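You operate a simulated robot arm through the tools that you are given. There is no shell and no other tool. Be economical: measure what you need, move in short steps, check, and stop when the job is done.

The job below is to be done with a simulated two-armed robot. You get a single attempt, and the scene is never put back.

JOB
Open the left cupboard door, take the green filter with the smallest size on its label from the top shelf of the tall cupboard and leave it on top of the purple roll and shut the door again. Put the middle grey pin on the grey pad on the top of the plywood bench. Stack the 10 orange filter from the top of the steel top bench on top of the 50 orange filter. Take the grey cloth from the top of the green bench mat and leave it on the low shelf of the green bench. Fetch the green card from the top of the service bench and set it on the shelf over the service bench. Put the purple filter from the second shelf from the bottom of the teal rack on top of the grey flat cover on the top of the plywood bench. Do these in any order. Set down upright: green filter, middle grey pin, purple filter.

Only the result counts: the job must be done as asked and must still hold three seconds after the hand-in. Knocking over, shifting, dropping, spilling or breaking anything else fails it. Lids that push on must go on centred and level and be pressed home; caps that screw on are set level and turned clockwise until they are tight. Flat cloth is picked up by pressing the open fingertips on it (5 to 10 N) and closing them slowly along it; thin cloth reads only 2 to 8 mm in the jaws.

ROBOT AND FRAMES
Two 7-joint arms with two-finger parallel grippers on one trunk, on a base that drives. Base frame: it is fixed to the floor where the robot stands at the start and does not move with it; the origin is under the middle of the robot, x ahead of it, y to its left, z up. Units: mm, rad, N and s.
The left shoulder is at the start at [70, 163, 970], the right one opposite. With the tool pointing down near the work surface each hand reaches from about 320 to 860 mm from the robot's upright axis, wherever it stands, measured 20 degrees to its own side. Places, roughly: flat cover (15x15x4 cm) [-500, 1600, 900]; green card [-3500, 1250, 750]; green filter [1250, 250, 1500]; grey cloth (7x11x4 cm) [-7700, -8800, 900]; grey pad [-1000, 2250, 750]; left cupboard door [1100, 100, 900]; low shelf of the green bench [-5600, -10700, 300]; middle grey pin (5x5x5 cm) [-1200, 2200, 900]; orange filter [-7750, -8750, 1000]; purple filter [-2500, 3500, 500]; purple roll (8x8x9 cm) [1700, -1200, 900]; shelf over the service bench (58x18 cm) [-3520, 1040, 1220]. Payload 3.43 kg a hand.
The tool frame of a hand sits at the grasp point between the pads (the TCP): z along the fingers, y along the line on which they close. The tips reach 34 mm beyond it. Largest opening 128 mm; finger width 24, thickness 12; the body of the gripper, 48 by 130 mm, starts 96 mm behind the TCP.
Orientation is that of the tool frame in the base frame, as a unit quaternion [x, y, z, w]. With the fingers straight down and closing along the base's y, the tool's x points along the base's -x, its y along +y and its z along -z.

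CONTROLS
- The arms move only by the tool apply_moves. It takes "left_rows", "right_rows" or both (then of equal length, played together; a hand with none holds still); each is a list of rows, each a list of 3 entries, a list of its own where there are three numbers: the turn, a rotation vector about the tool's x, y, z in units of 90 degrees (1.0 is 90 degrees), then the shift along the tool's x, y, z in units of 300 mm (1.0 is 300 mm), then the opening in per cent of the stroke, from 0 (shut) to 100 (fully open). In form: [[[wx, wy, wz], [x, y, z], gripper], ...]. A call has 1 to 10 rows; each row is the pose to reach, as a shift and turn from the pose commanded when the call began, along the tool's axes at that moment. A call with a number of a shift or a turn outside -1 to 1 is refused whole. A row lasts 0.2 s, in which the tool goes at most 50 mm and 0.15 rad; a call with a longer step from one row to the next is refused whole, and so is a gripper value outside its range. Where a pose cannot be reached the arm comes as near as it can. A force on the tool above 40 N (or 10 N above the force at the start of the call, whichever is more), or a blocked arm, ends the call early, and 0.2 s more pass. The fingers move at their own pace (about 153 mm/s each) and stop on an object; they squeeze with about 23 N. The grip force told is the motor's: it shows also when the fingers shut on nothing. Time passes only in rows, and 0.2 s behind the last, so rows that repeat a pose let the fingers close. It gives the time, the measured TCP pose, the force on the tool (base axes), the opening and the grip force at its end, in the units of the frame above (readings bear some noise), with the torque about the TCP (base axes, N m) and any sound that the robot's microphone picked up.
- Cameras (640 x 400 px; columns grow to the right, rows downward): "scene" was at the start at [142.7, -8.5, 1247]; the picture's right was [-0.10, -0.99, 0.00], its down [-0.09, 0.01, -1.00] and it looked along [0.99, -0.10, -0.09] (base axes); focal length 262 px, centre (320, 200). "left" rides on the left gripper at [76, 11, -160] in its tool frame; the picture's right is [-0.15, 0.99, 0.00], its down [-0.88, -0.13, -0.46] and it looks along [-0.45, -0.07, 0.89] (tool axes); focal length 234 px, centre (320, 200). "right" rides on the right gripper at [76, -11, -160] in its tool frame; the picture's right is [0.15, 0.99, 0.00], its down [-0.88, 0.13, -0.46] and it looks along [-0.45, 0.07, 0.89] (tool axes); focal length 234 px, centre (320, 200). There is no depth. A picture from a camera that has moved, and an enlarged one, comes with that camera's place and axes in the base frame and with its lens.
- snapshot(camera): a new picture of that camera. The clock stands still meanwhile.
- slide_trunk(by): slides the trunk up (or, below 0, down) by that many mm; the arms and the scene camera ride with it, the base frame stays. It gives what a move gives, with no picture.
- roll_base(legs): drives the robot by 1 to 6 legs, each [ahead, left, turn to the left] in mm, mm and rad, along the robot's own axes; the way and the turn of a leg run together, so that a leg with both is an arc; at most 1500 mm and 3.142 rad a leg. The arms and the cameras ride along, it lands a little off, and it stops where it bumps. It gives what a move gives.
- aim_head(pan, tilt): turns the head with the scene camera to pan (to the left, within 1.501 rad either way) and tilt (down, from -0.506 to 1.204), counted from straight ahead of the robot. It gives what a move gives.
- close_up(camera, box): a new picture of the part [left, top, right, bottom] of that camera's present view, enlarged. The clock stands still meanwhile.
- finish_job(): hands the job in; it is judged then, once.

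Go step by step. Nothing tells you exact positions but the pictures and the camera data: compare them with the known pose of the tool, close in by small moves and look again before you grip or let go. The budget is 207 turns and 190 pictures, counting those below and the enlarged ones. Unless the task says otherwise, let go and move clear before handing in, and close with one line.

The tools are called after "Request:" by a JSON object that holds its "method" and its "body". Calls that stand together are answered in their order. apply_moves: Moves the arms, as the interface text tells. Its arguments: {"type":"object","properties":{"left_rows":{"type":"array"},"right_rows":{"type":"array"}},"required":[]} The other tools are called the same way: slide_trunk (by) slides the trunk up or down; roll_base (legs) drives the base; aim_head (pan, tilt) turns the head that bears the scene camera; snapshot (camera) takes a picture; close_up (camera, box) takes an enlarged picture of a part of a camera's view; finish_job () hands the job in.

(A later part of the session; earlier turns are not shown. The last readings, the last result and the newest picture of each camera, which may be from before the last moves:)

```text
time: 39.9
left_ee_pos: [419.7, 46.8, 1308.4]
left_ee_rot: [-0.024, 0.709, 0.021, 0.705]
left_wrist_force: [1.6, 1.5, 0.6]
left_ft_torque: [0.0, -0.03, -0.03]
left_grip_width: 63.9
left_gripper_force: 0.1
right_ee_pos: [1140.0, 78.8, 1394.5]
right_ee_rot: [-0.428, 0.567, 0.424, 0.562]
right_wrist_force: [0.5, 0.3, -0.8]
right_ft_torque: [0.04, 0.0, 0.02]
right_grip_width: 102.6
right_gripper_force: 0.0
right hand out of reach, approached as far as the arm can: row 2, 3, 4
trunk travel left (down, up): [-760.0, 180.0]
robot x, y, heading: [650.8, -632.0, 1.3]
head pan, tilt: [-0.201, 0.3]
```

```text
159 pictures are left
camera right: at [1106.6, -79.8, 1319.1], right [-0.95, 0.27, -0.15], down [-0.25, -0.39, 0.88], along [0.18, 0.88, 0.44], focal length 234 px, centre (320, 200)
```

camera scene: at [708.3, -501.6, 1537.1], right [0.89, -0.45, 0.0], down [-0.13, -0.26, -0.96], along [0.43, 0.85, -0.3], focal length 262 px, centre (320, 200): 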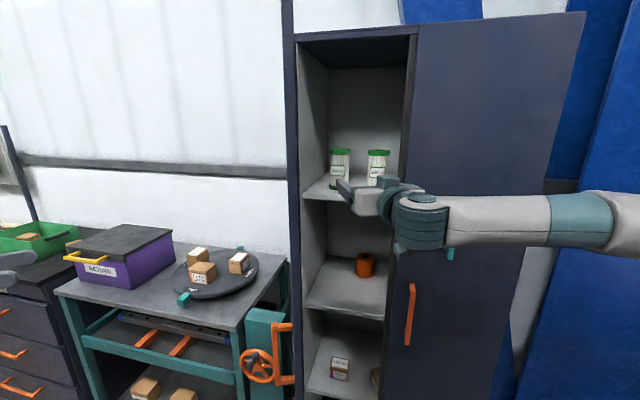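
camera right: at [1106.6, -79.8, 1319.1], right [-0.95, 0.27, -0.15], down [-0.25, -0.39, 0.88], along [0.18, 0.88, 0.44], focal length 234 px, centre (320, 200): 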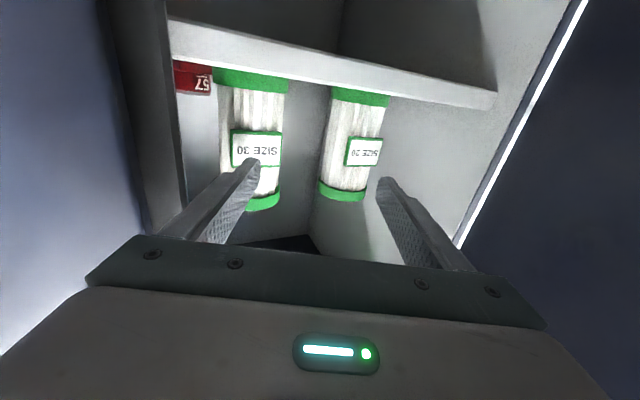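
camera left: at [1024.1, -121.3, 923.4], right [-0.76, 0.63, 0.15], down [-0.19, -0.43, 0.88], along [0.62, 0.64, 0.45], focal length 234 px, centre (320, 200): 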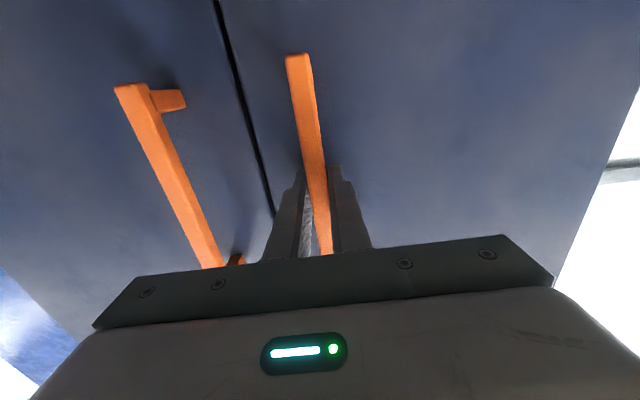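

The arm drifted 40 mm to the right at its limit. I'll correct with a 40 mm base step to the left, check, and then drive in.

Request:
{"method": "roll_base", "body": {"legs": [[0, 40, 0]]}}

Request:
{"method": "slide_trunk", "body": {"by": -8}}

Request:
{"method": "snapshot", "body": {"camera": "right"}}

```text
time: 40.7
left_ee_pos: [389.2, 51.7, 1311.0]
left_ee_rot: [-0.023, 0.709, 0.023, 0.704]
left_wrist_force: [0.3, -0.4, 0.7]
left_ft_torque: [0.03, 0.01, 0.01]
left_grip_width: 64.0
left_gripper_force: 0.0
right_ee_pos: [1111.2, 83.2, 1394.3]
right_ee_rot: [-0.426, 0.567, 0.425, 0.562]
right_wrist_force: [0.6, -1.0, -0.7]
right_ft_torque: [0.01, -0.02, 0.09]
right_grip_width: 102.5
right_gripper_force: 0.1
trunk travel left (down, up): [-760.0, 180.0]
robot x, y, heading: [612.9, -622.7, 1.297]
head pan, tilt: [-0.201, 0.3]
```

```text
time: 41.3
left_ee_pos: [386.5, 52.9, 1300.6]
left_ee_rot: [-0.023, 0.708, 0.023, 0.705]
left_wrist_force: [1.2, 0.0, 0.5]
left_ft_torque: [-0.02, 0.01, 0.02]
left_grip_width: 63.9
left_gripper_force: 0.1
right_ee_pos: [1108.2, 83.4, 1386.5]
right_ee_rot: [-0.426, 0.568, 0.423, 0.562]
right_wrist_force: [0.6, 0.1, -0.5]
right_ft_torque: [0.01, -0.01, 0.05]
right_grip_width: 102.2
right_gripper_force: 0.1
trunk travel left (down, up): [-752.0, 188.0]
robot x, y, heading: [614.4, -622.9, 1.3]
head pan, tilt: [-0.201, 0.3]
```

```text
158 pictures are left
camera right: at [1074.1, -73.8, 1311.6], right [-0.95, 0.27, -0.15], down [-0.25, -0.4, 0.88], along [0.18, 0.88, 0.44], focal length 234 px, centre (320, 200)
```

right: 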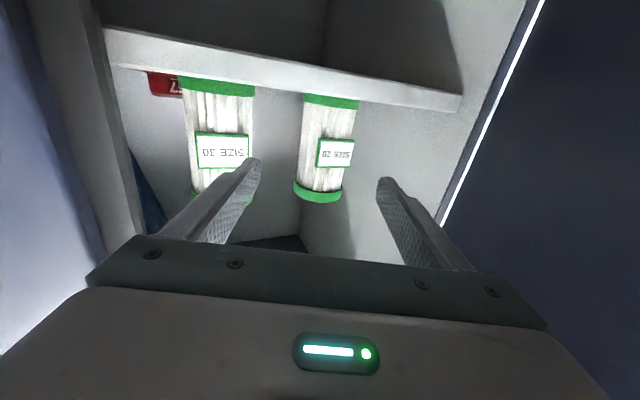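

Before driving in I need finger clearance from the SIZE 30 filter. I'll narrow the opening to 88 mm, nudge left and go in halfway.

Request:
{"method": "apply_moves", "body": {"right_rows": [[[0, 0, 0], [0, 0, 0], 69], [[0, 0, 0], [0, 0, 0], 69]]}}

Request:
{"method": "roll_base", "body": {"legs": [[45, 8, 0]]}}

Request:
{"method": "snapshot", "body": {"camera": "right"}}

```text
time: 41.9
left_ee_pos: [383.5, 54.2, 1301.8]
left_ee_rot: [-0.023, 0.708, 0.023, 0.706]
left_wrist_force: [0.3, 0.3, 1.7]
left_ft_torque: [0.0, -0.01, 0.02]
left_grip_width: 64.0
left_gripper_force: 0.1
right_ee_pos: [1105.1, 83.8, 1388.1]
right_ee_rot: [-0.426, 0.568, 0.423, 0.563]
right_wrist_force: [0.5, 0.4, 0.1]
right_ft_torque: [-0.02, 0.01, 0.0]
right_grip_width: 88.1
right_gripper_force: 0.0
trunk travel left (down, up): [-752.0, 188.0]
robot x, y, heading: [614.7, -622.7, 1.302]
head pan, tilt: [-0.201, 0.3]
```

```text
time: 42.8
left_ee_pos: [387.3, 93.8, 1305.1]
left_ee_rot: [-0.022, 0.708, 0.024, 0.706]
left_wrist_force: [1.5, -0.2, -0.1]
left_ft_torque: [-0.03, -0.01, 0.05]
left_grip_width: 64.3
left_gripper_force: 0.1
right_ee_pos: [1109.4, 122.7, 1391.4]
right_ee_rot: [-0.425, 0.567, 0.424, 0.564]
right_wrist_force: [0.1, -0.7, 0.0]
right_ft_torque: [-0.01, 0.02, 0.03]
right_grip_width: 88.5
right_gripper_force: 0.0
trunk travel left (down, up): [-752.0, 188.0]
robot x, y, heading: [620.0, -582.4, 1.3]
head pan, tilt: [-0.201, 0.3]
```

```text
157 pictures are left
camera right: at [1075.2, -33.7, 1314.9], right [-0.95, 0.27, -0.15], down [-0.25, -0.4, 0.88], along [0.18, 0.88, 0.45], focal length 234 px, centre (320, 200)
```

right: 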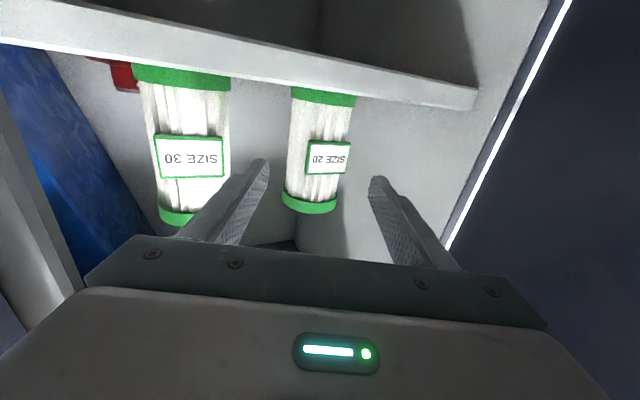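

The filter is centred between the fingers and about 75–80 mm away. I'll drive forward 72 mm.

Request:
{"method": "roll_base", "body": {"legs": [[72, -2, 0]]}}

Request:
{"method": "snapshot", "body": {"camera": "right"}}

Request:
{"method": "close_up", "body": {"camera": "scene", "box": [280, 100, 460, 220]}}

```text
time: 43.8
left_ee_pos: [406.9, 162.0, 1303.1]
left_ee_rot: [-0.023, 0.707, 0.024, 0.706]
left_wrist_force: [-0.4, -0.8, -0.1]
left_ft_torque: [-0.02, 0.03, 0.02]
left_grip_width: 64.3
left_gripper_force: 0.0
right_ee_pos: [1127.3, 192.6, 1390.7]
right_ee_rot: [-0.426, 0.566, 0.425, 0.564]
right_wrist_force: [0.1, -0.6, 0.6]
right_ft_torque: [0.0, 0.01, 0.0]
right_grip_width: 88.4
right_gripper_force: 0.0
trunk travel left (down, up): [-752.0, 188.0]
robot x, y, heading: [640.7, -512.7, 1.303]
head pan, tilt: [-0.201, 0.3]
```

```text
156 pictures are left
camera right: at [1095.3, 35.8, 1314.4], right [-0.95, 0.27, -0.15], down [-0.25, -0.4, 0.88], along [0.18, 0.88, 0.45], focal length 234 px, centre (320, 200)
```

right: 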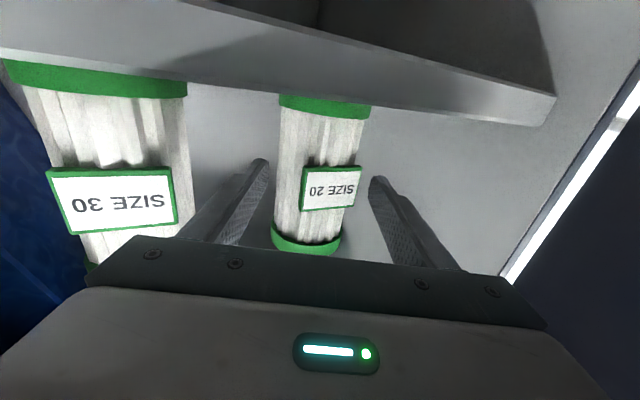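

```text
3.33 times, centred on (370, 160) of scene
camera zoom: at [696.4, -383.4, 1529.6], right [0.89, -0.45, 0.0], down [-0.13, -0.26, -0.96], along [0.43, 0.85, -0.29], focal length 873 px, centre (153, 333)
```

zoom: 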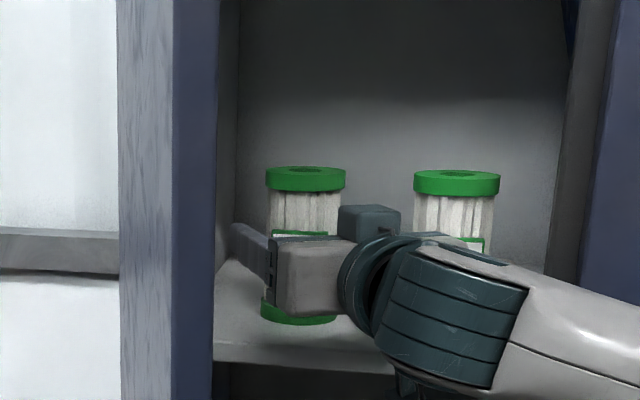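

The filter is well between the pads. I'll close on it.

Request:
{"method": "apply_moves", "body": {"right_rows": [[[0, 0, 0], [0, 0, 0.02], 60], [[0, 0, 0], [0, 0, 0.02], 50], [[0, 0, 0], [0, 0, 0.02], 40], [[0, 0, 0], [0, 0, 0.02], 30], [[0, 0, 0], [0, 0, 0.02], 30]]}}

Request:
{"method": "snapshot", "body": {"camera": "right"}}

```text
time: 45.0
left_ee_pos: [407.3, 165.2, 1301.8]
left_ee_rot: [-0.023, 0.708, 0.023, 0.706]
left_wrist_force: [-0.5, 1.0, 0.3]
left_ft_torque: [-0.01, 0.02, -0.01]
left_grip_width: 63.9
left_gripper_force: 0.1
right_ee_pos: [1130.9, 200.4, 1388.1]
right_ee_rot: [-0.427, 0.567, 0.424, 0.562]
right_wrist_force: [-0.7, 0.7, 0.2]
right_ft_torque: [-0.02, 0.09, 0.05]
right_grip_width: 64.1
right_gripper_force: 23.0
trunk travel left (down, up): [-752.0, 188.0]
robot x, y, heading: [636.6, -511.4, 1.306]
head pan, tilt: [-0.201, 0.3]
```

```text
154 pictures are left
camera right: at [1097.2, 43.6, 1312.9], right [-0.95, 0.27, -0.15], down [-0.25, -0.4, 0.88], along [0.18, 0.88, 0.44], focal length 234 px, centre (320, 200)
```

right: 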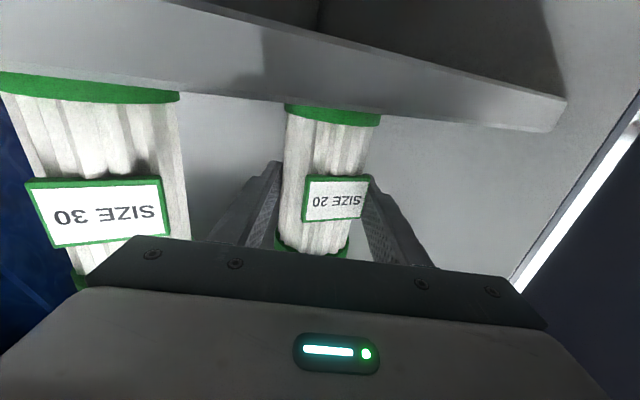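

Gripped at 64 mm. I'll lift with the trunk and back out.

Request:
{"method": "slide_trunk", "body": {"by": 35}}

Request:
{"method": "roll_base", "body": {"legs": [[-330, -5, 0]]}}

Request:
{"method": "snapshot", "body": {"camera": "scene"}}

Request:
{"method": "snapshot", "body": {"camera": "right"}}

```text
time: 45.8
left_ee_pos: [408.6, 166.5, 1335.8]
left_ee_rot: [-0.023, 0.708, 0.023, 0.706]
left_wrist_force: [0.3, 0.4, -0.2]
left_ft_torque: [-0.04, -0.04, -0.04]
left_grip_width: 63.8
left_gripper_force: 0.1
right_ee_pos: [1131.8, 201.9, 1422.4]
right_ee_rot: [-0.427, 0.568, 0.423, 0.562]
right_wrist_force: [-0.9, 1.5, -2.6]
right_ft_torque: [-0.02, 0.0, -0.02]
right_grip_width: 64.5
right_gripper_force: 22.7
trunk travel left (down, up): [-787.0, 153.0]
robot x, y, heading: [644.3, -512.4, 1.299]
head pan, tilt: [-0.201, 0.3]
```

```text
time: 48.0
left_ee_pos: [328.7, -147.1, 1335.4]
left_ee_rot: [-0.023, 0.708, 0.022, 0.705]
left_wrist_force: [0.4, 0.4, -0.5]
left_ft_torque: [-0.02, 0.01, -0.01]
left_grip_width: 64.1
left_gripper_force: 0.0
right_ee_pos: [1049.8, -113.2, 1421.8]
right_ee_rot: [-0.426, 0.567, 0.423, 0.564]
right_wrist_force: [-0.6, -1.0, -1.2]
right_ft_torque: [-0.02, -0.02, 0.0]
right_grip_width: 64.3
right_gripper_force: 22.9
trunk travel left (down, up): [-787.0, 153.0]
robot x, y, heading: [558.6, -826.4, 1.294]
head pan, tilt: [-0.201, 0.3]
```

```text
153 pictures are left
camera scene: at [615.7, -693.9, 1563.9], right [0.89, -0.45, 0.0], down [-0.13, -0.26, -0.95], along [0.43, 0.85, -0.3], focal length 262 px, centre (320, 200)
```

scene: 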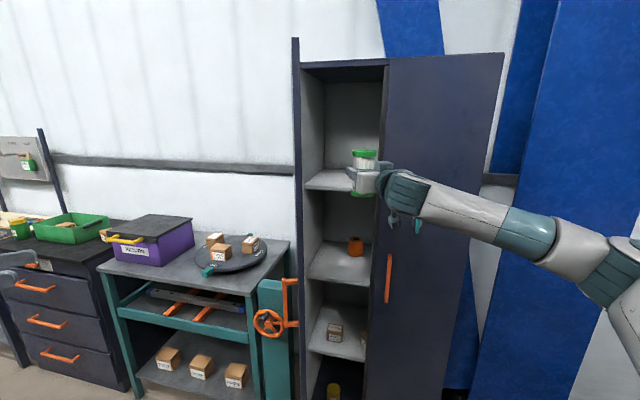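

```text
152 pictures are left
camera right: at [1017.1, -271.1, 1346.9], right [-0.95, 0.27, -0.15], down [-0.25, -0.39, 0.88], along [0.19, 0.88, 0.44], focal length 234 px, centre (320, 200)
```

right: 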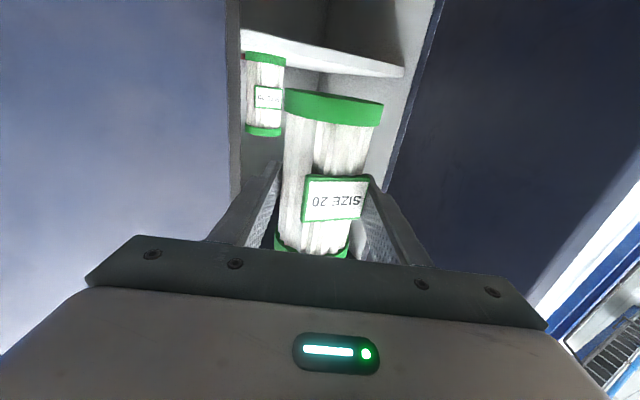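

The SIZE 20 filter is out. Next I'll shut the door by pushing its outer face with the left hand, so I'll back off and turn right, which also swings the filter clear of the cupboard.

Request:
{"method": "roll_base", "body": {"legs": [[-150, 0, 0], [0, 0, -1.0]]}}

Request:
{"method": "aim_head", "body": {"pan": 0.4, "tilt": 0.4}}

Request:
{"method": "snapshot", "body": {"camera": "scene"}}

```text
time: 51.9
left_ee_pos: [956.4, -403.8, 1336.4]
left_ee_rot: [0.315, 0.634, -0.314, 0.632]
left_wrist_force: [-0.2, 0.4, -0.8]
left_ft_torque: [-0.02, 0.0, -0.01]
left_grip_width: 64.0
left_gripper_force: 0.2
right_ee_pos: [1384.0, -988.1, 1421.9]
right_ee_rot: [-0.107, 0.701, 0.106, 0.697]
right_wrist_force: [-0.3, -0.1, -2.2]
right_ft_torque: [-0.01, -0.02, 0.02]
right_grip_width: 63.9
right_gripper_force: 23.0
trunk travel left (down, up): [-787.0, 153.0]
robot x, y, heading: [517.5, -974.0, 0.313]
head pan, tilt: [-0.201, 0.3]
```

```text
time: 52.9
left_ee_pos: [957.8, -403.5, 1337.7]
left_ee_rot: [0.315, 0.634, -0.314, 0.632]
left_wrist_force: [0.2, 0.0, 0.2]
left_ft_torque: [-0.03, 0.0, 0.01]
left_grip_width: 64.0
left_gripper_force: 0.1
right_ee_pos: [1386.3, -987.2, 1422.4]
right_ee_rot: [-0.107, 0.702, 0.106, 0.696]
right_wrist_force: [-0.4, -0.5, -2.3]
right_ft_torque: [-0.02, 0.01, -0.04]
right_grip_width: 64.4
right_gripper_force: 23.4
trunk travel left (down, up): [-787.0, 153.0]
robot x, y, heading: [517.0, -967.9, 0.316]
head pan, tilt: [0.4, 0.4]
```

```text
151 pictures are left
camera scene: at [637.7, -893.7, 1554.8], right [0.65, -0.76, 0.0], down [-0.29, -0.25, -0.92], along [0.7, 0.6, -0.39], focal length 262 px, centre (320, 200)
```

scene: 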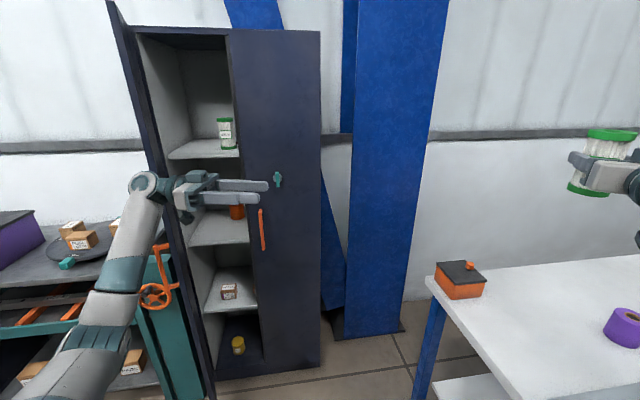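

The purple roll is in view on the white bench, so I'll place the filter first. I'll aim the head at the roll to measure it.

Request:
{"method": "aim_head", "body": {"pan": -0.3, "tilt": 0.5}}

Request:
{"method": "snapshot", "body": {"camera": "scene"}}

```text
time: 53.9
left_ee_pos: [957.4, -403.3, 1337.0]
left_ee_rot: [0.315, 0.634, -0.314, 0.632]
left_wrist_force: [-0.3, 0.1, 0.6]
left_ft_torque: [-0.01, 0.01, 0.02]
left_grip_width: 63.9
left_gripper_force: 0.1
right_ee_pos: [1385.0, -986.7, 1421.9]
right_ee_rot: [-0.107, 0.702, 0.106, 0.696]
right_wrist_force: [0.6, -0.4, -1.8]
right_ft_torque: [0.02, 0.05, 0.0]
right_grip_width: 64.2
right_gripper_force: 22.8
trunk travel left (down, up): [-787.0, 153.0]
robot x, y, heading: [516.6, -971.7, 0.311]
head pan, tilt: [-0.3, 0.499]
```

```text
150 pictures are left
camera scene: at [658.6, -953.1, 1545.7], right [0.01, -1.0, 0.0], down [-0.48, -0.01, -0.88], along [0.88, 0.01, -0.48], focal length 262 px, centre (320, 200)
```

scene: 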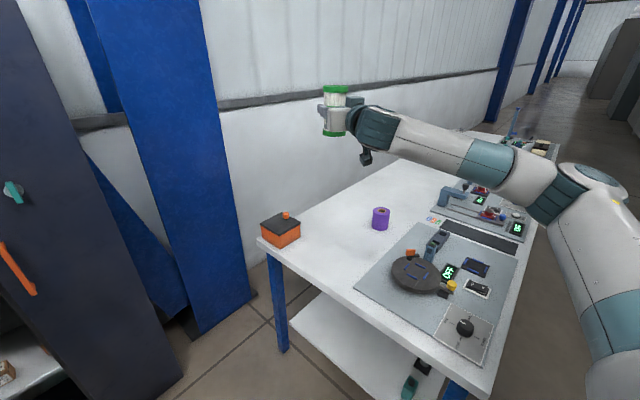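

Request:
{"method": "close_up", "body": {"camera": "scene", "box": [300, 170, 460, 270]}}

Request:
{"method": "close_up", "body": {"camera": "scene", "box": [290, 70, 418, 150]}}

```text
4.00 times, centred on (380, 220) of scene
camera zoom: at [658.6, -953.1, 1545.7], right [0.01, -1.0, 0.0], down [-0.48, -0.01, -0.88], along [0.88, 0.01, -0.48], focal length 1048 px, centre (80, 120)
```

zoom: 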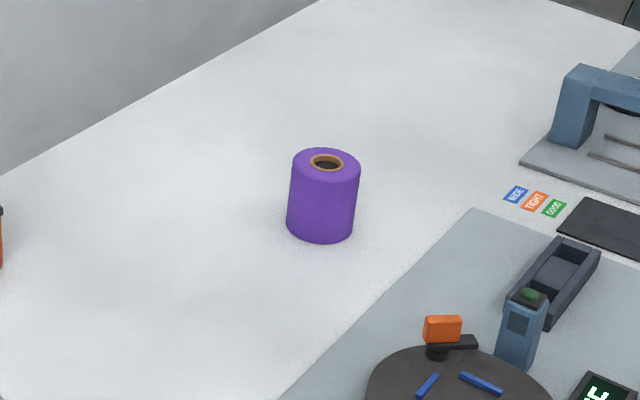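

```text
5.00 times, centred on (354, 110) of scene
camera zoom: at [658.6, -953.1, 1545.7], right [0.01, -1.0, 0.0], down [-0.48, -0.01, -0.88], along [0.88, 0.01, -0.48], focal length 1310 px, centre (150, 650)
```

zoom: 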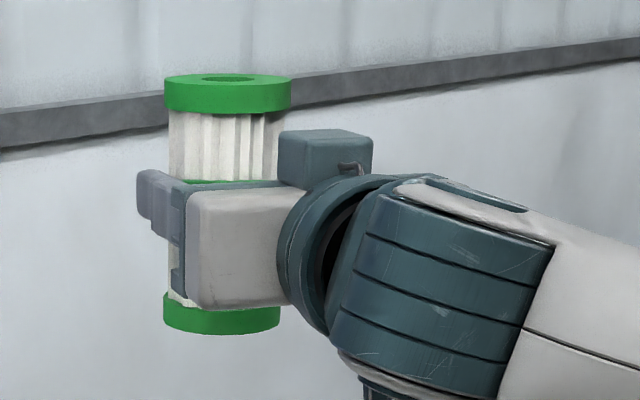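

The roll's top is at about (1745,-1238), z≈898. The bench's near end runs diagonally from (1602,-681) to (995,-1330). Before driving there I'll tuck the left arm in.

Request:
{"method": "apply_moves", "body": {"left_rows": [[[-0.087, 0, 0], [-0.055, -0.07, 0.006], 20], [[-0.175, 0, 0], [-0.11, -0.14, 0.011], 0], [[-0.262, 0, 0], [-0.167, -0.21, 0.017], 0], [[-0.349, 0, 0], [-0.222, -0.28, 0.022], 0], [[-0.436, 0, 0], [-0.278, -0.35, 0.028], 0], [[-0.524, 0, 0], [-0.333, -0.42, 0.033], 0], [[-0.611, 0, 0], [-0.389, -0.49, 0.039], 0], [[-0.698, 0, 0], [-0.444, -0.56, 0.044], 0], [[-0.786, 0, 0], [-0.5, -0.63, 0.05], 0]]}}

```text
time: 55.9
left_ee_pos: [835.4, -491.7, 1554.0]
left_ee_rot: [-0.108, 0.699, 0.113, 0.698]
left_wrist_force: [0.2, -0.9, 0.0]
left_ft_torque: [0.05, 0.01, 0.07]
left_grip_width: 0.1
left_gripper_force: 22.8
left hand out of reach, approached as far as the arm can: row 7, 8, 9
right_ee_pos: [1382.8, -991.4, 1422.9]
right_ee_rot: [-0.106, 0.701, 0.108, 0.697]
right_wrist_force: [-0.3, -0.7, -1.5]
right_ft_torque: [-0.02, 0.04, 0.06]
right_grip_width: 63.9
right_gripper_force: 22.5
trunk travel left (down, up): [-787.0, 153.0]
robot x, y, heading: [519.9, -975.0, 0.316]
head pan, tilt: [-0.3, 0.499]
```

The left arm is tucked in. I'll drive so the filter hovers above the roll, with the base clear of the bench and the cupboard.

Request:
{"method": "roll_base", "body": {"legs": [[0, 0, -0.666], [420, 453, 0]]}}

Request:
{"method": "aim_head", "body": {"pan": -0.15, "tilt": 0.55}}

Request:
{"method": "snapshot", "body": {"camera": "scene"}}

```text
time: 60.9
left_ee_pos: [1555.3, -528.5, 1565.3]
left_ee_rot: [0.122, 0.692, -0.109, 0.703]
left_wrist_force: [-0.3, -0.1, -0.5]
left_ft_torque: [0.01, 0.0, -0.04]
left_grip_width: 0.3
left_gripper_force: 23.2
right_ee_pos: [1693.8, -1257.7, 1423.9]
right_ee_rot: [0.125, 0.697, -0.112, 0.697]
right_wrist_force: [0.9, 1.1, -1.4]
right_ft_torque: [-0.01, 0.02, -0.03]
right_grip_width: 64.0
right_gripper_force: 22.8
trunk travel left (down, up): [-787.0, 153.0]
robot x, y, heading: [1027.5, -705.3, -0.326]
head pan, tilt: [-0.3, 0.499]
stopped in leg 2: the robot was blocked; the commanded pose is now the measured one
```

```text
time: 61.6
left_ee_pos: [1553.7, -529.9, 1565.7]
left_ee_rot: [0.125, 0.692, -0.111, 0.703]
left_wrist_force: [-0.2, 0.9, 0.0]
left_ft_torque: [0.0, 0.01, 0.0]
left_grip_width: 0.0
left_gripper_force: 23.1
right_ee_pos: [1688.1, -1259.5, 1424.6]
right_ee_rot: [0.127, 0.695, -0.115, 0.698]
right_wrist_force: [0.0, -0.7, -2.7]
right_ft_torque: [0.01, 0.03, 0.01]
right_grip_width: 64.0
right_gripper_force: 23.7
trunk travel left (down, up): [-787.0, 153.0]
robot x, y, heading: [1029.7, -705.1, -0.334]
head pan, tilt: [-0.15, 0.55]
```

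```text
147 pictures are left
camera scene: at [1134.3, -781.8, 1541.9], right [-0.47, -0.88, -0.02], down [-0.45, 0.26, -0.86], along [0.76, -0.39, -0.52], focal length 262 px, centre (320, 200)
```

scene: 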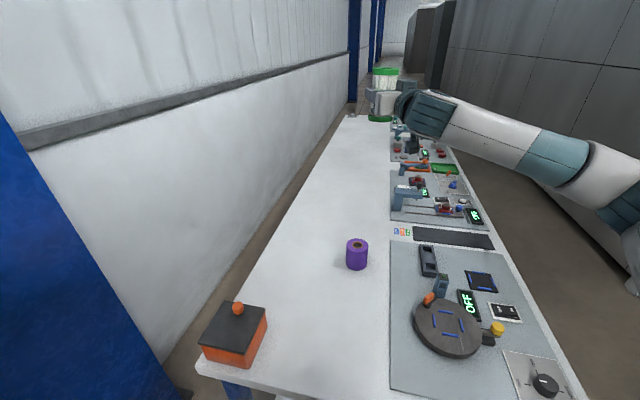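

The base was blocked and the robot seems slightly tilted. I think the left elbow may be touching the cupboard or the pillar, so I'll look left.

Request:
{"method": "aim_head", "body": {"pan": 1.0, "tilt": 0.3}}

Request:
{"method": "snapshot", "body": {"camera": "scene"}}

```text
time: 63.0
left_ee_pos: [1552.6, -531.2, 1565.4]
left_ee_rot: [0.125, 0.692, -0.111, 0.703]
left_wrist_force: [0.1, 0.3, 0.6]
left_ft_torque: [0.03, 0.0, 0.03]
left_grip_width: 0.1
left_gripper_force: 23.5
right_ee_pos: [1688.0, -1259.9, 1424.3]
right_ee_rot: [0.129, 0.694, -0.115, 0.699]
right_wrist_force: [0.4, -0.4, -2.2]
right_ft_torque: [0.0, 0.02, 0.0]
right_grip_width: 63.9
right_gripper_force: 23.4
trunk travel left (down, up): [-787.0, 153.0]
robot x, y, heading: [1029.3, -703.6, -0.336]
head pan, tilt: [1.0, 0.3]
```

```text
146 pictures are left
camera scene: at [1127.7, -682.7, 1566.4], right [0.62, -0.79, 0.0], down [-0.22, -0.17, -0.96], along [0.76, 0.59, -0.27], focal length 262 px, centre (320, 200)
```

scene: 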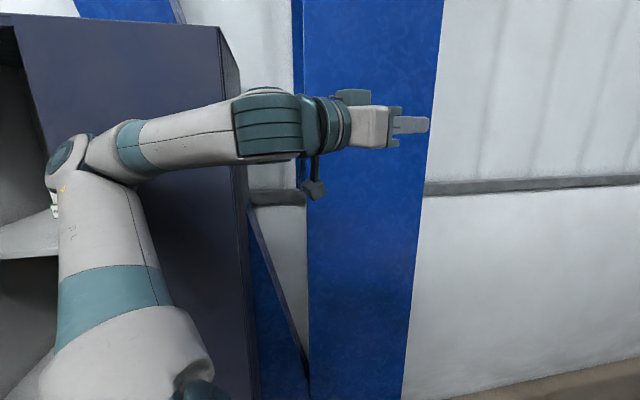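

The left elbow came up against the cupboard's right door. I'll back away to the right and approach the roll at heading ≈0, farther from the cupboard.

Request:
{"method": "roll_base", "body": {"legs": [[0, -150, 0], [0, 0, 0.336], [-56, -111, 0]]}}

Request:
{"method": "aim_head", "body": {"pan": 0.9, "tilt": 0.2}}

Request:
{"method": "snapshot", "body": {"camera": "scene"}}

Request:
{"method": "aim_head", "body": {"pan": -0.3, "tilt": 0.55}}

Request:
{"method": "snapshot", "body": {"camera": "scene"}}

```text
time: 66.3
left_ee_pos: [1376.5, -585.6, 1552.7]
left_ee_rot: [-0.002, 0.708, 0.003, 0.707]
left_wrist_force: [-0.4, 0.9, -0.8]
left_ft_torque: [0.02, 0.03, -0.04]
left_grip_width: 0.2
left_gripper_force: 23.2
right_ee_pos: [1746.9, -1228.3, 1422.1]
right_ee_rot: [0.001, 0.71, -0.002, 0.704]
right_wrist_force: [0.3, 0.9, -1.4]
right_ft_torque: [0.02, -0.01, -0.04]
right_grip_width: 64.1
right_gripper_force: 22.9
trunk travel left (down, up): [-787.0, 153.0]
robot x, y, heading: [922.2, -953.2, 0.006]
head pan, tilt: [1.0, 0.3]
```

```text
time: 67.0
left_ee_pos: [1375.7, -587.8, 1555.2]
left_ee_rot: [-0.001, 0.707, 0.002, 0.708]
left_wrist_force: [0.1, -0.3, -0.5]
left_ft_torque: [0.01, -0.01, -0.03]
left_grip_width: 0.0
left_gripper_force: 23.4
right_ee_pos: [1746.6, -1231.4, 1423.0]
right_ee_rot: [0.001, 0.71, -0.001, 0.705]
right_wrist_force: [0.1, -0.9, -1.9]
right_ft_torque: [-0.01, 0.04, 0.02]
right_grip_width: 64.0
right_gripper_force: 22.7
trunk travel left (down, up): [-787.0, 153.0]
robot x, y, heading: [922.3, -956.9, 0.005]
head pan, tilt: [0.901, 0.201]
```

```text
145 pictures are left
camera scene: at [1033.7, -879.8, 1573.4], right [0.79, -0.61, 0.0], down [-0.12, -0.16, -0.98], along [0.6, 0.77, -0.2], focal length 262 px, centre (320, 200)
```

scene: 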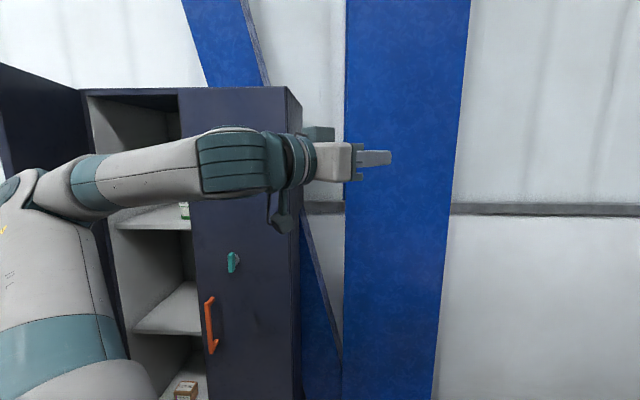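

```text
time: 68.3
left_ee_pos: [1375.3, -587.4, 1553.9]
left_ee_rot: [-0.002, 0.707, 0.003, 0.708]
left_wrist_force: [-0.2, -0.4, -0.1]
left_ft_torque: [0.01, 0.0, 0.01]
left_grip_width: 0.0
left_gripper_force: 23.0
right_ee_pos: [1745.9, -1231.8, 1421.6]
right_ee_rot: [0.002, 0.71, -0.002, 0.704]
right_wrist_force: [0.3, 0.4, -2.0]
right_ft_torque: [0.02, 0.04, -0.05]
right_grip_width: 63.9
right_gripper_force: 22.7
trunk travel left (down, up): [-787.0, 153.0]
robot x, y, heading: [923.6, -954.8, 0.006]
head pan, tilt: [-0.3, 0.55]
```

```text
144 pictures are left
camera scene: at [1062.8, -978.7, 1541.1], right [-0.29, -0.96, 0.0], down [-0.5, 0.15, -0.85], along [0.82, -0.25, -0.52], focal length 262 px, centre (320, 200)
```

scene: 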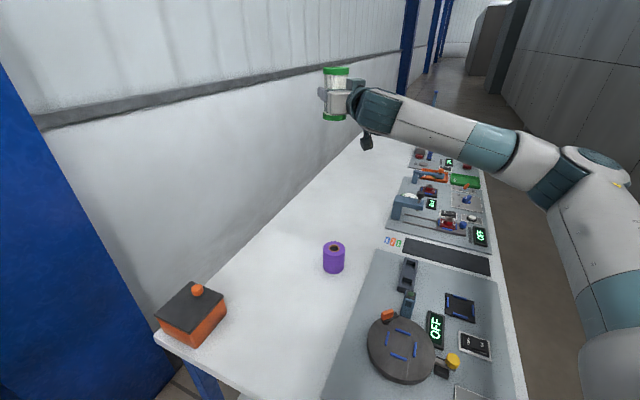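

Now clear, and the filter hovers nearly above the roll. I'll take a close-up to line up precisely.

Request:
{"method": "close_up", "body": {"camera": "scene", "box": [290, 220, 386, 280]}}

Request:
{"method": "close_up", "body": {"camera": "scene", "box": [290, 60, 386, 120]}}

```text
6.67 times, centred on (338, 250) of scene
camera zoom: at [1062.8, -978.7, 1541.1], right [-0.29, -0.96, 0.0], down [-0.5, 0.15, -0.85], along [0.82, -0.25, -0.52], focal length 1746 px, centre (200, -133)
```

zoom: 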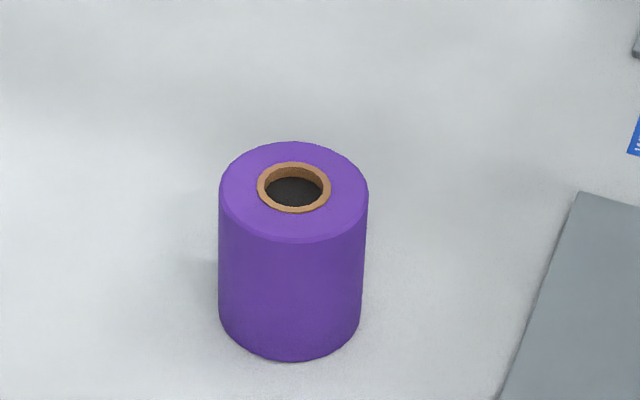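

```text
6.67 times, centred on (338, 90) of scene
camera zoom: at [1062.8, -978.7, 1541.1], right [-0.29, -0.96, 0.0], down [-0.5, 0.15, -0.85], along [0.82, -0.25, -0.52], focal length 1746 px, centre (200, 933)
```

zoom: 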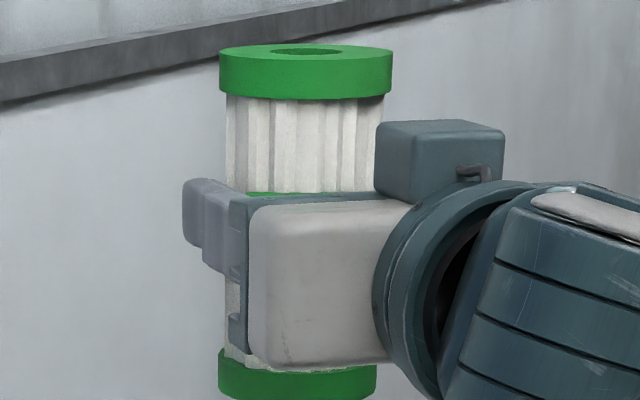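

From this view the roll's top centre is at about (1735,-1236,898), and the filter's axis is about 12 mm ahead of the TCP. The right elbow would hit the bench items if I lowered only with the trunk, so I'll lower the arm first.

Request:
{"method": "apply_moves", "body": {"right_rows": [[[0, 0, 0], [0.12, -0.004, -0.02], 30], [[0, 0, 0], [0.24, -0.008, -0.04], 30], [[0, 0, 0], [0.36, -0.012, -0.06], 30], [[0, 0, 0], [0.48, -0.017, -0.077], 30], [[0, 0, 0], [0.6, -0.017, -0.077], 30], [[0, 0, 0], [0.7, -0.017, -0.077], 30], [[0, 0, 0], [0.7, -0.017, -0.077], 30]]}}

Request:
{"method": "snapshot", "body": {"camera": "scene"}}

```text
time: 70.0
left_ee_pos: [1374.3, -598.0, 1556.0]
left_ee_rot: [0.0, 0.706, 0.005, 0.708]
left_wrist_force: [0.3, -1.8, -0.2]
left_ft_torque: [0.02, -0.04, 0.15]
left_grip_width: 0.0
left_gripper_force: 23.0
right_ee_pos: [1695.7, -1249.2, 1174.1]
right_ee_rot: [-0.034, 0.72, 0.057, 0.69]
right_wrist_force: [-0.9, -1.5, -7.4]
right_ft_torque: [0.09, -0.4, 0.08]
right_grip_width: 63.8
right_gripper_force: 22.7
right hand out of reach, approached as far as the arm can: row 1, 2, 3, 4, 5, 6, 7
trunk travel left (down, up): [-787.0, 153.0]
robot x, y, heading: [924.7, -955.6, 0.003]
head pan, tilt: [-0.3, 0.55]
```

```text
141 pictures are left
camera scene: at [1061.4, -989.2, 1540.5], right [-0.29, -0.96, -0.01], down [-0.5, 0.16, -0.85], along [0.82, -0.24, -0.52], focal length 262 px, centre (320, 200)
```

scene: 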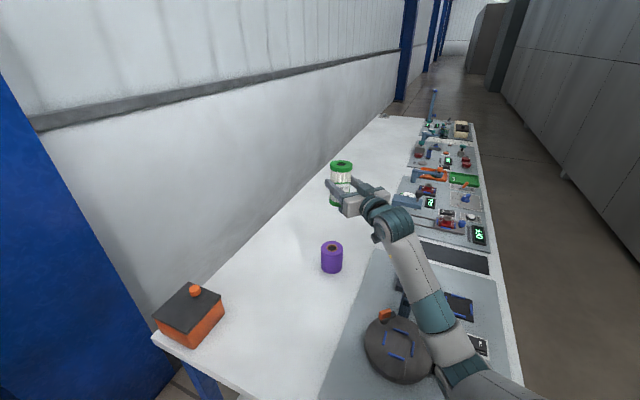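

The arm flipped its elbow and may still be settling. I'll hold for a moment and read its state again.

Request:
{"method": "apply_moves", "body": {"right_rows": [[[0, 0, 0], [0, 0, 0], 30], [[0, 0, 0], [0, 0, 0], 30], [[0, 0, 0], [0, 0, 0], 30]]}}

Request:
{"method": "snapshot", "body": {"camera": "scene"}}

```text
time: 70.8
left_ee_pos: [1374.9, -586.8, 1553.1]
left_ee_rot: [-0.002, 0.706, 0.003, 0.708]
left_wrist_force: [0.2, 1.0, -0.8]
left_ft_torque: [0.0, 0.01, 0.0]
left_grip_width: 0.0
left_gripper_force: 23.0
right_ee_pos: [1697.6, -1240.2, 1179.4]
right_ee_rot: [-0.038, 0.72, 0.056, 0.691]
right_wrist_force: [0.1, 0.4, -1.8]
right_ft_torque: [-0.01, 0.04, -0.02]
right_grip_width: 63.6
right_gripper_force: 23.6
trunk travel left (down, up): [-787.0, 153.0]
robot x, y, heading: [924.1, -954.3, 0.003]
head pan, tilt: [-0.3, 0.55]
```

```text
140 pictures are left
camera scene: at [1062.7, -977.6, 1541.1], right [-0.29, -0.96, 0.0], down [-0.5, 0.15, -0.85], along [0.82, -0.25, -0.52], focal length 262 px, centre (320, 200)
```

scene: 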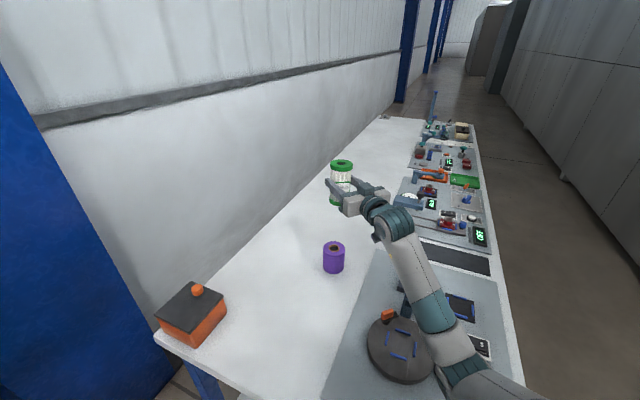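

The right arm has settled elbow-down, with the filter about 2–3° off level. I'll extend the left arm so its elbow stays compact, and level the right hand while shifting it slightly to the right.

Request:
{"method": "apply_moves", "body": {"left_rows": [[[0, 0, 0], [0.08, -0.02, 0.14], 0], [[0, 0, 0], [0.16, -0.05, 0.28], 0], [[0, 0, 0], [0.24, -0.08, 0.42], 0], [[0, 0, 0], [0.32, -0.1, 0.56], 0], [[0, 0, 0], [0.34, -0.12, 0.67], 0]], "right_rows": [[[0.028, -0.008, -0.006], [0, -0.03, 0], 30], [[0.056, -0.016, -0.012], [0, -0.06, 0], 30], [[0.085, -0.025, -0.018], [0, -0.1, 0], 30], [[0.085, -0.025, -0.018], [0, -0.1, 0], 30], [[0.085, -0.025, -0.018], [0, -0.1, 0], 30]]}}

```text
time: 72.0
left_ee_pos: [1580.4, -623.8, 1451.0]
left_ee_rot: [-0.002, 0.707, 0.003, 0.707]
left_wrist_force: [-0.2, -0.9, -0.9]
left_ft_torque: [0.03, 0.0, 0.02]
left_grip_width: 0.3
left_gripper_force: 22.6
right_ee_pos: [1699.2, -1262.8, 1169.5]
right_ee_rot: [-0.028, 0.717, 0.041, 0.696]
right_wrist_force: [1.3, -0.2, -2.4]
right_ft_torque: [0.0, 0.01, -0.01]
right_grip_width: 63.7
right_gripper_force: 23.1
right hand out of reach, approached as far as the arm can: row 1, 2, 3, 4, 5
trunk travel left (down, up): [-787.0, 153.0]
robot x, y, heading: [924.0, -952.5, 0.009]
head pan, tilt: [-0.3, 0.55]
```

Improving. I'll go further to the right and slightly up, still levelling.

Request:
{"method": "apply_moves", "body": {"right_rows": [[[0.02, -0.006, -0.004], [-0.03, -0.08, 0], 30], [[0.04, -0.012, -0.009], [-0.06, -0.16, 0], 30], [[0.062, -0.019, -0.013], [-0.1, -0.25, 0], 30], [[0.062, -0.019, -0.013], [-0.1, -0.25, 0], 30], [[0.062, -0.019, -0.013], [-0.1, -0.25, 0], 30]]}}

```text
time: 73.2
left_ee_pos: [1578.1, -623.0, 1452.3]
left_ee_rot: [-0.002, 0.707, 0.003, 0.707]
left_wrist_force: [0.9, 1.0, 0.4]
left_ft_torque: [-0.02, 0.0, 0.01]
left_grip_width: 0.0
left_gripper_force: 23.1
right_ee_pos: [1705.6, -1337.3, 1198.1]
right_ee_rot: [-0.001, 0.707, 0.0, 0.708]
right_wrist_force: [0.8, -0.1, -0.9]
right_ft_torque: [0.04, 0.04, -0.01]
right_grip_width: 63.6
right_gripper_force: 23.1
trunk travel left (down, up): [-787.0, 153.0]
robot x, y, heading: [929.1, -952.5, 0.005]
head pan, tilt: [-0.3, 0.55]
```

Both hands are level and in reach. I'll turn to −0.35 rad and slide left so the filter hovers over the roll.

Request:
{"method": "roll_base", "body": {"legs": [[0, 0, -0.355], [67, 398, 0]]}}

Request:
{"method": "snapshot", "body": {"camera": "scene"}}

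Request:
{"method": "snapshot", "body": {"camera": "right"}}

```text
time: 76.8
left_ee_pos: [1866.5, -571.5, 1447.9]
left_ee_rot: [0.145, 0.697, -0.129, 0.691]
left_wrist_force: [0.0, -0.3, 0.8]
left_ft_torque: [0.05, 0.01, 0.03]
left_grip_width: 0.0
left_gripper_force: 22.6
right_ee_pos: [1710.5, -1274.2, 1185.6]
right_ee_rot: [0.14, 0.696, -0.134, 0.691]
right_wrist_force: [-0.5, -0.5, -1.4]
right_ft_torque: [0.02, 0.04, 0.05]
right_grip_width: 63.7
right_gripper_force: 23.3
trunk travel left (down, up): [-787.0, 153.0]
robot x, y, heading: [1130.1, -611.5, -0.384]
head pan, tilt: [-0.3, 0.55]
stopped in leg 2: the robot was blocked; the commanded pose is now the measured one
```

```text
139 pictures are left
camera scene: at [1254.0, -702.1, 1539.9], right [-0.63, -0.78, -0.01], down [-0.41, 0.34, -0.85], along [0.66, -0.53, -0.53], focal length 262 px, centre (320, 200)
```

scene: 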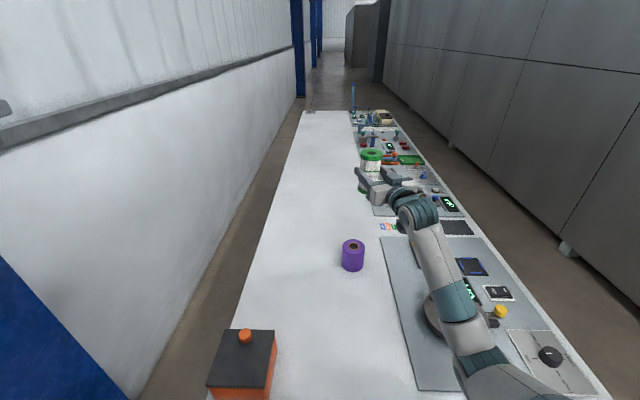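

```text
138 pictures are left
camera right: at [1559.1, -1223.4, 1111.7], right [0.37, 0.92, -0.14], down [-0.37, 0.28, 0.89], along [0.85, -0.28, 0.44], focal length 234 px, centre (320, 200)
```

right: 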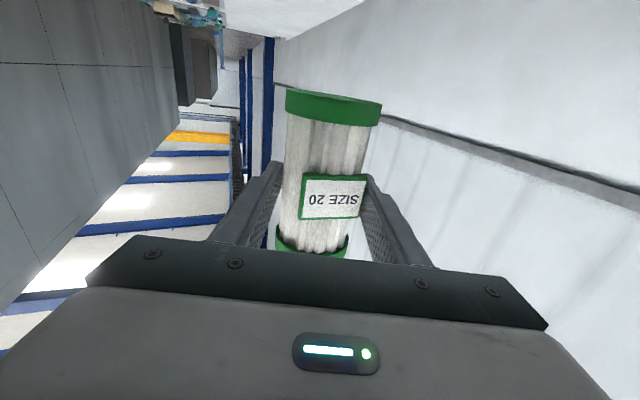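

Blocked again just short of the goal. I'll look left to see what's touching.

Request:
{"method": "aim_head", "body": {"pan": 0.9, "tilt": 0.5}}

Request:
{"method": "snapshot", "body": {"camera": "scene"}}

```text
time: 78.2
left_ee_pos: [1866.0, -572.0, 1448.8]
left_ee_rot: [0.144, 0.696, -0.129, 0.691]
left_wrist_force: [0.7, 0.1, 0.5]
left_ft_torque: [-0.04, -0.02, 0.03]
left_grip_width: 0.1
left_gripper_force: 23.3
right_ee_pos: [1711.7, -1273.7, 1185.4]
right_ee_rot: [0.141, 0.697, -0.132, 0.691]
right_wrist_force: [-0.2, -0.4, -2.1]
right_ft_torque: [0.02, 0.01, -0.03]
right_grip_width: 63.3
right_gripper_force: 23.0
trunk travel left (down, up): [-787.0, 153.0]
robot x, y, heading: [1129.8, -607.3, -0.385]
head pan, tilt: [0.901, 0.499]
```

```text
137 pictures are left
camera scene: at [1264.0, -601.0, 1545.5], right [0.49, -0.87, -0.01], down [-0.42, -0.22, -0.88], along [0.76, 0.44, -0.48], focal length 262 px, centre (320, 200)
```

scene: 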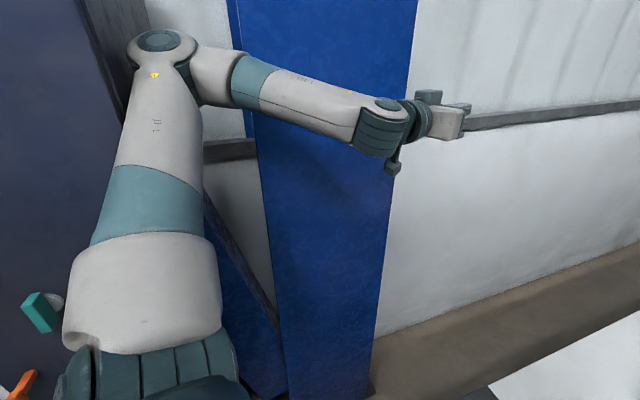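

The left elbow is touching the cupboard's right corner. I'll move the base right 60 mm, then bring the left hand inward and down to pull that elbow in.

Request:
{"method": "roll_base", "body": {"legs": [[0, -60, 0]]}}

Request:
{"method": "apply_moves", "body": {"left_rows": [[[0, 0, 0], [0.1, -0.1, 0], 0], [[0, 0, 0], [0.2, -0.2, 0], 0], [[0, 0, 0], [0.3, -0.3, 0], 0], [[0, 0, 0], [0.4, -0.4, 0], 0], [[0, 0, 0], [0.5, -0.5, 0], 0], [[0, 0, 0], [0.6, -0.6, 0], 0]]}}

Request:
{"method": "snapshot", "body": {"camera": "scene"}}

```text
time: 79.1
left_ee_pos: [1841.5, -598.2, 1448.2]
left_ee_rot: [0.133, 0.696, -0.132, 0.693]
left_wrist_force: [-1.4, 2.0, 0.5]
left_ft_torque: [0.07, 0.19, -0.15]
left_grip_width: 0.0
left_gripper_force: 23.1
right_ee_pos: [1694.9, -1306.9, 1196.4]
right_ee_rot: [0.132, 0.695, -0.135, 0.693]
right_wrist_force: [-0.3, 1.2, -2.3]
right_ft_torque: [0.03, 0.05, -0.06]
right_grip_width: 63.1
right_gripper_force: 23.0
trunk travel left (down, up): [-787.0, 153.0]
robot x, y, heading: [1105.3, -662.2, -0.378]
head pan, tilt: [0.901, 0.499]
```

```text
time: 80.5
left_ee_pos: [1774.0, -761.2, 1278.8]
left_ee_rot: [0.133, 0.695, -0.132, 0.695]
left_wrist_force: [-0.3, -0.8, -0.6]
left_ft_torque: [0.01, -0.01, -0.04]
left_grip_width: 0.0
left_gripper_force: 22.6
left hand out of reach, approached as far as the arm can: row 6
right_ee_pos: [1689.4, -1309.1, 1195.9]
right_ee_rot: [0.133, 0.695, -0.133, 0.694]
right_wrist_force: [-0.1, 0.0, -2.0]
right_ft_torque: [0.03, 0.04, 0.04]
right_grip_width: 63.4
right_gripper_force: 23.4
trunk travel left (down, up): [-787.0, 153.0]
robot x, y, heading: [1108.5, -662.5, -0.373]
head pan, tilt: [0.901, 0.499]
```

```text
136 pictures are left
camera scene: at [1234.9, -636.5, 1545.7], right [0.5, -0.86, 0.0], down [-0.41, -0.24, -0.88], along [0.76, 0.44, -0.48], focal length 262 px, centre (320, 200)
```

scene: 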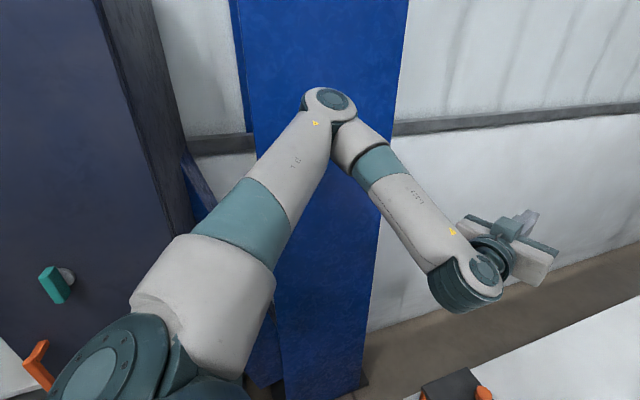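

The elbow is well in now. I'll shift the base left about 84 mm and look again.

Request:
{"method": "roll_base", "body": {"legs": [[4, 84, 0]]}}

Request:
{"method": "aim_head", "body": {"pan": -0.35, "tilt": 0.6}}

Request:
{"method": "snapshot", "body": {"camera": "scene"}}

Request:
{"method": "close_up", "body": {"camera": "scene", "box": [280, 120, 440, 220]}}

```text
time: 81.6
left_ee_pos: [1808.4, -686.0, 1279.4]
left_ee_rot: [0.135, 0.695, -0.13, 0.695]
left_wrist_force: [0.4, -0.5, -0.2]
left_ft_torque: [-0.01, 0.02, 0.02]
left_grip_width: 0.2
left_gripper_force: 22.7
right_ee_pos: [1723.6, -1234.2, 1196.9]
right_ee_rot: [0.133, 0.695, -0.133, 0.694]
right_wrist_force: [-0.4, -0.6, -2.3]
right_ft_torque: [-0.01, 0.04, 0.02]
right_grip_width: 63.4
right_gripper_force: 23.0
trunk travel left (down, up): [-787.0, 153.0]
robot x, y, heading: [1142.4, -587.5, -0.376]
head pan, tilt: [0.901, 0.499]
```

```text
time: 83.0
left_ee_pos: [1806.4, -684.0, 1280.1]
left_ee_rot: [0.134, 0.695, -0.132, 0.694]
left_wrist_force: [0.6, 0.4, 0.8]
left_ft_torque: [0.02, 0.01, 0.04]
left_grip_width: 0.0
left_gripper_force: 23.3
right_ee_pos: [1722.9, -1233.0, 1197.4]
right_ee_rot: [0.134, 0.695, -0.136, 0.694]
right_wrist_force: [-0.3, -0.2, -2.3]
right_ft_torque: [0.01, 0.03, 0.03]
right_grip_width: 63.5
right_gripper_force: 23.6
trunk travel left (down, up): [-787.0, 153.0]
robot x, y, heading: [1143.4, -589.7, -0.374]
head pan, tilt: [-0.351, 0.6]
```

```text
135 pictures are left
camera scene: at [1256.1, -663.0, 1536.6], right [-0.66, -0.75, 0.0], down [-0.42, 0.37, -0.82], along [0.62, -0.55, -0.57], focal length 262 px, centre (320, 200)
```

scene: 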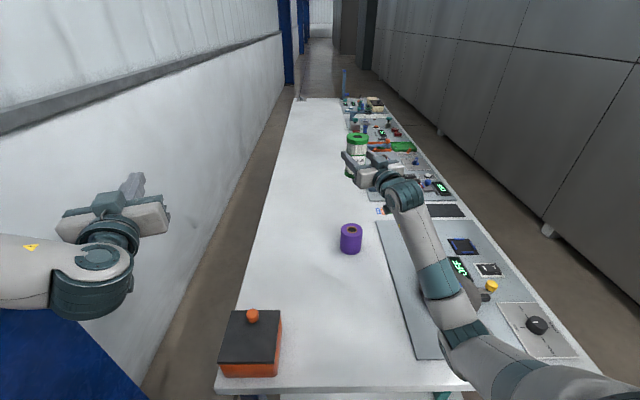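

```text
4.00 times, centred on (360, 170) of scene
camera zoom: at [1256.1, -663.0, 1536.6], right [-0.66, -0.75, 0.0], down [-0.42, 0.37, -0.82], along [0.62, -0.55, -0.57], focal length 1048 px, centre (160, 320)
```

zoom: 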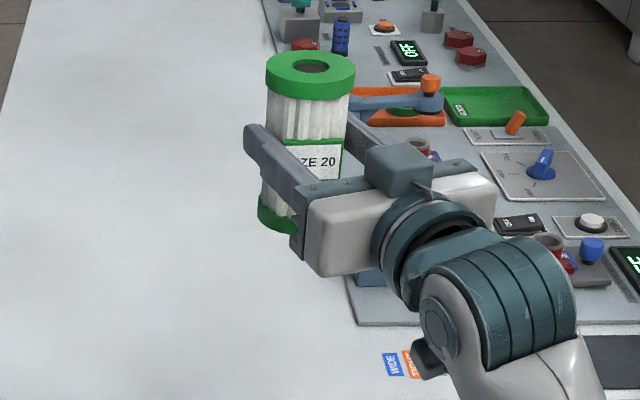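

The filter's axis is at about (1735,-1237), right over the roll estimate, and the elbow is outside the bench edge. I'll lower the trunk 185 mm and check.

Request:
{"method": "slide_trunk", "body": {"by": -185}}

Request:
{"method": "snapshot", "body": {"camera": "scene"}}

Request:
{"method": "close_up", "body": {"camera": "scene", "box": [290, 160, 418, 240]}}

```text
time: 85.0
left_ee_pos: [1893.3, -644.7, 1133.1]
left_ee_rot: [0.016, 0.706, -0.071, 0.704]
left_wrist_force: [-11.1, -1.4, -6.2]
left_ft_torque: [-0.1, -0.64, 0.13]
left_grip_width: 0.3
left_gripper_force: 23.3
right_ee_pos: [1706.0, -1344.7, 1078.2]
right_ee_rot: [0.168, 0.651, -0.141, 0.727]
right_wrist_force: [0.7, -3.6, -4.2]
right_ft_torque: [-0.14, -0.19, 0.14]
right_grip_width: 63.4
right_gripper_force: 22.3
trunk travel left (down, up): [-618.0, 322.0]
robot x, y, heading: [1150.7, -623.5, -0.401]
head pan, tilt: [-0.351, 0.6]
stopped: the arm was blocked; the commanded pose is now the measured one
```

```text
133 pictures are left
camera scene: at [1277.7, -610.7, 1382.0], right [-0.68, -0.73, 0.06], down [-0.42, 0.33, -0.85], along [0.6, -0.6, -0.53], focal length 262 px, centre (320, 200)
```

scene: 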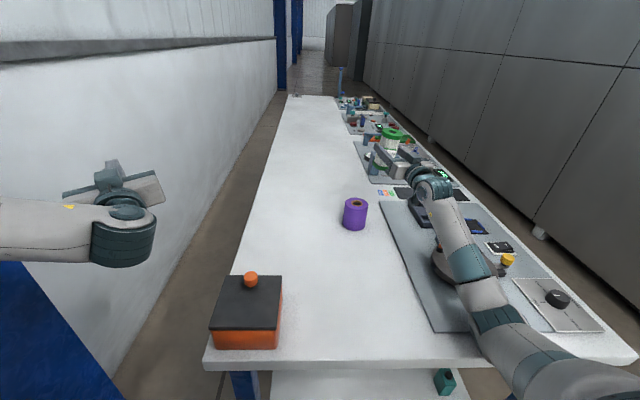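

```text
5.00 times, centred on (354, 200) of scene
camera zoom: at [1277.7, -610.7, 1382.0], right [-0.68, -0.73, 0.06], down [-0.42, 0.33, -0.85], along [0.6, -0.6, -0.53], focal length 1310 px, centre (150, 200)
```

zoom: 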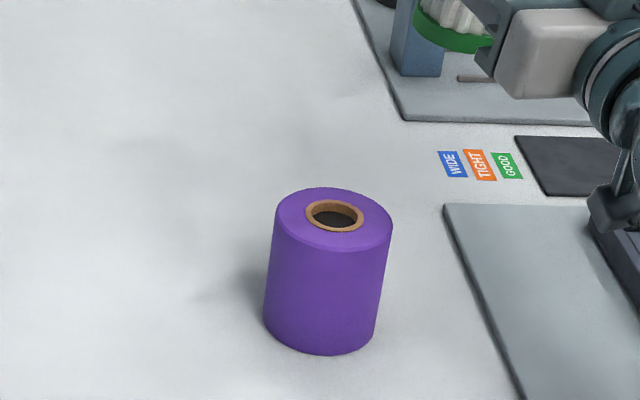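

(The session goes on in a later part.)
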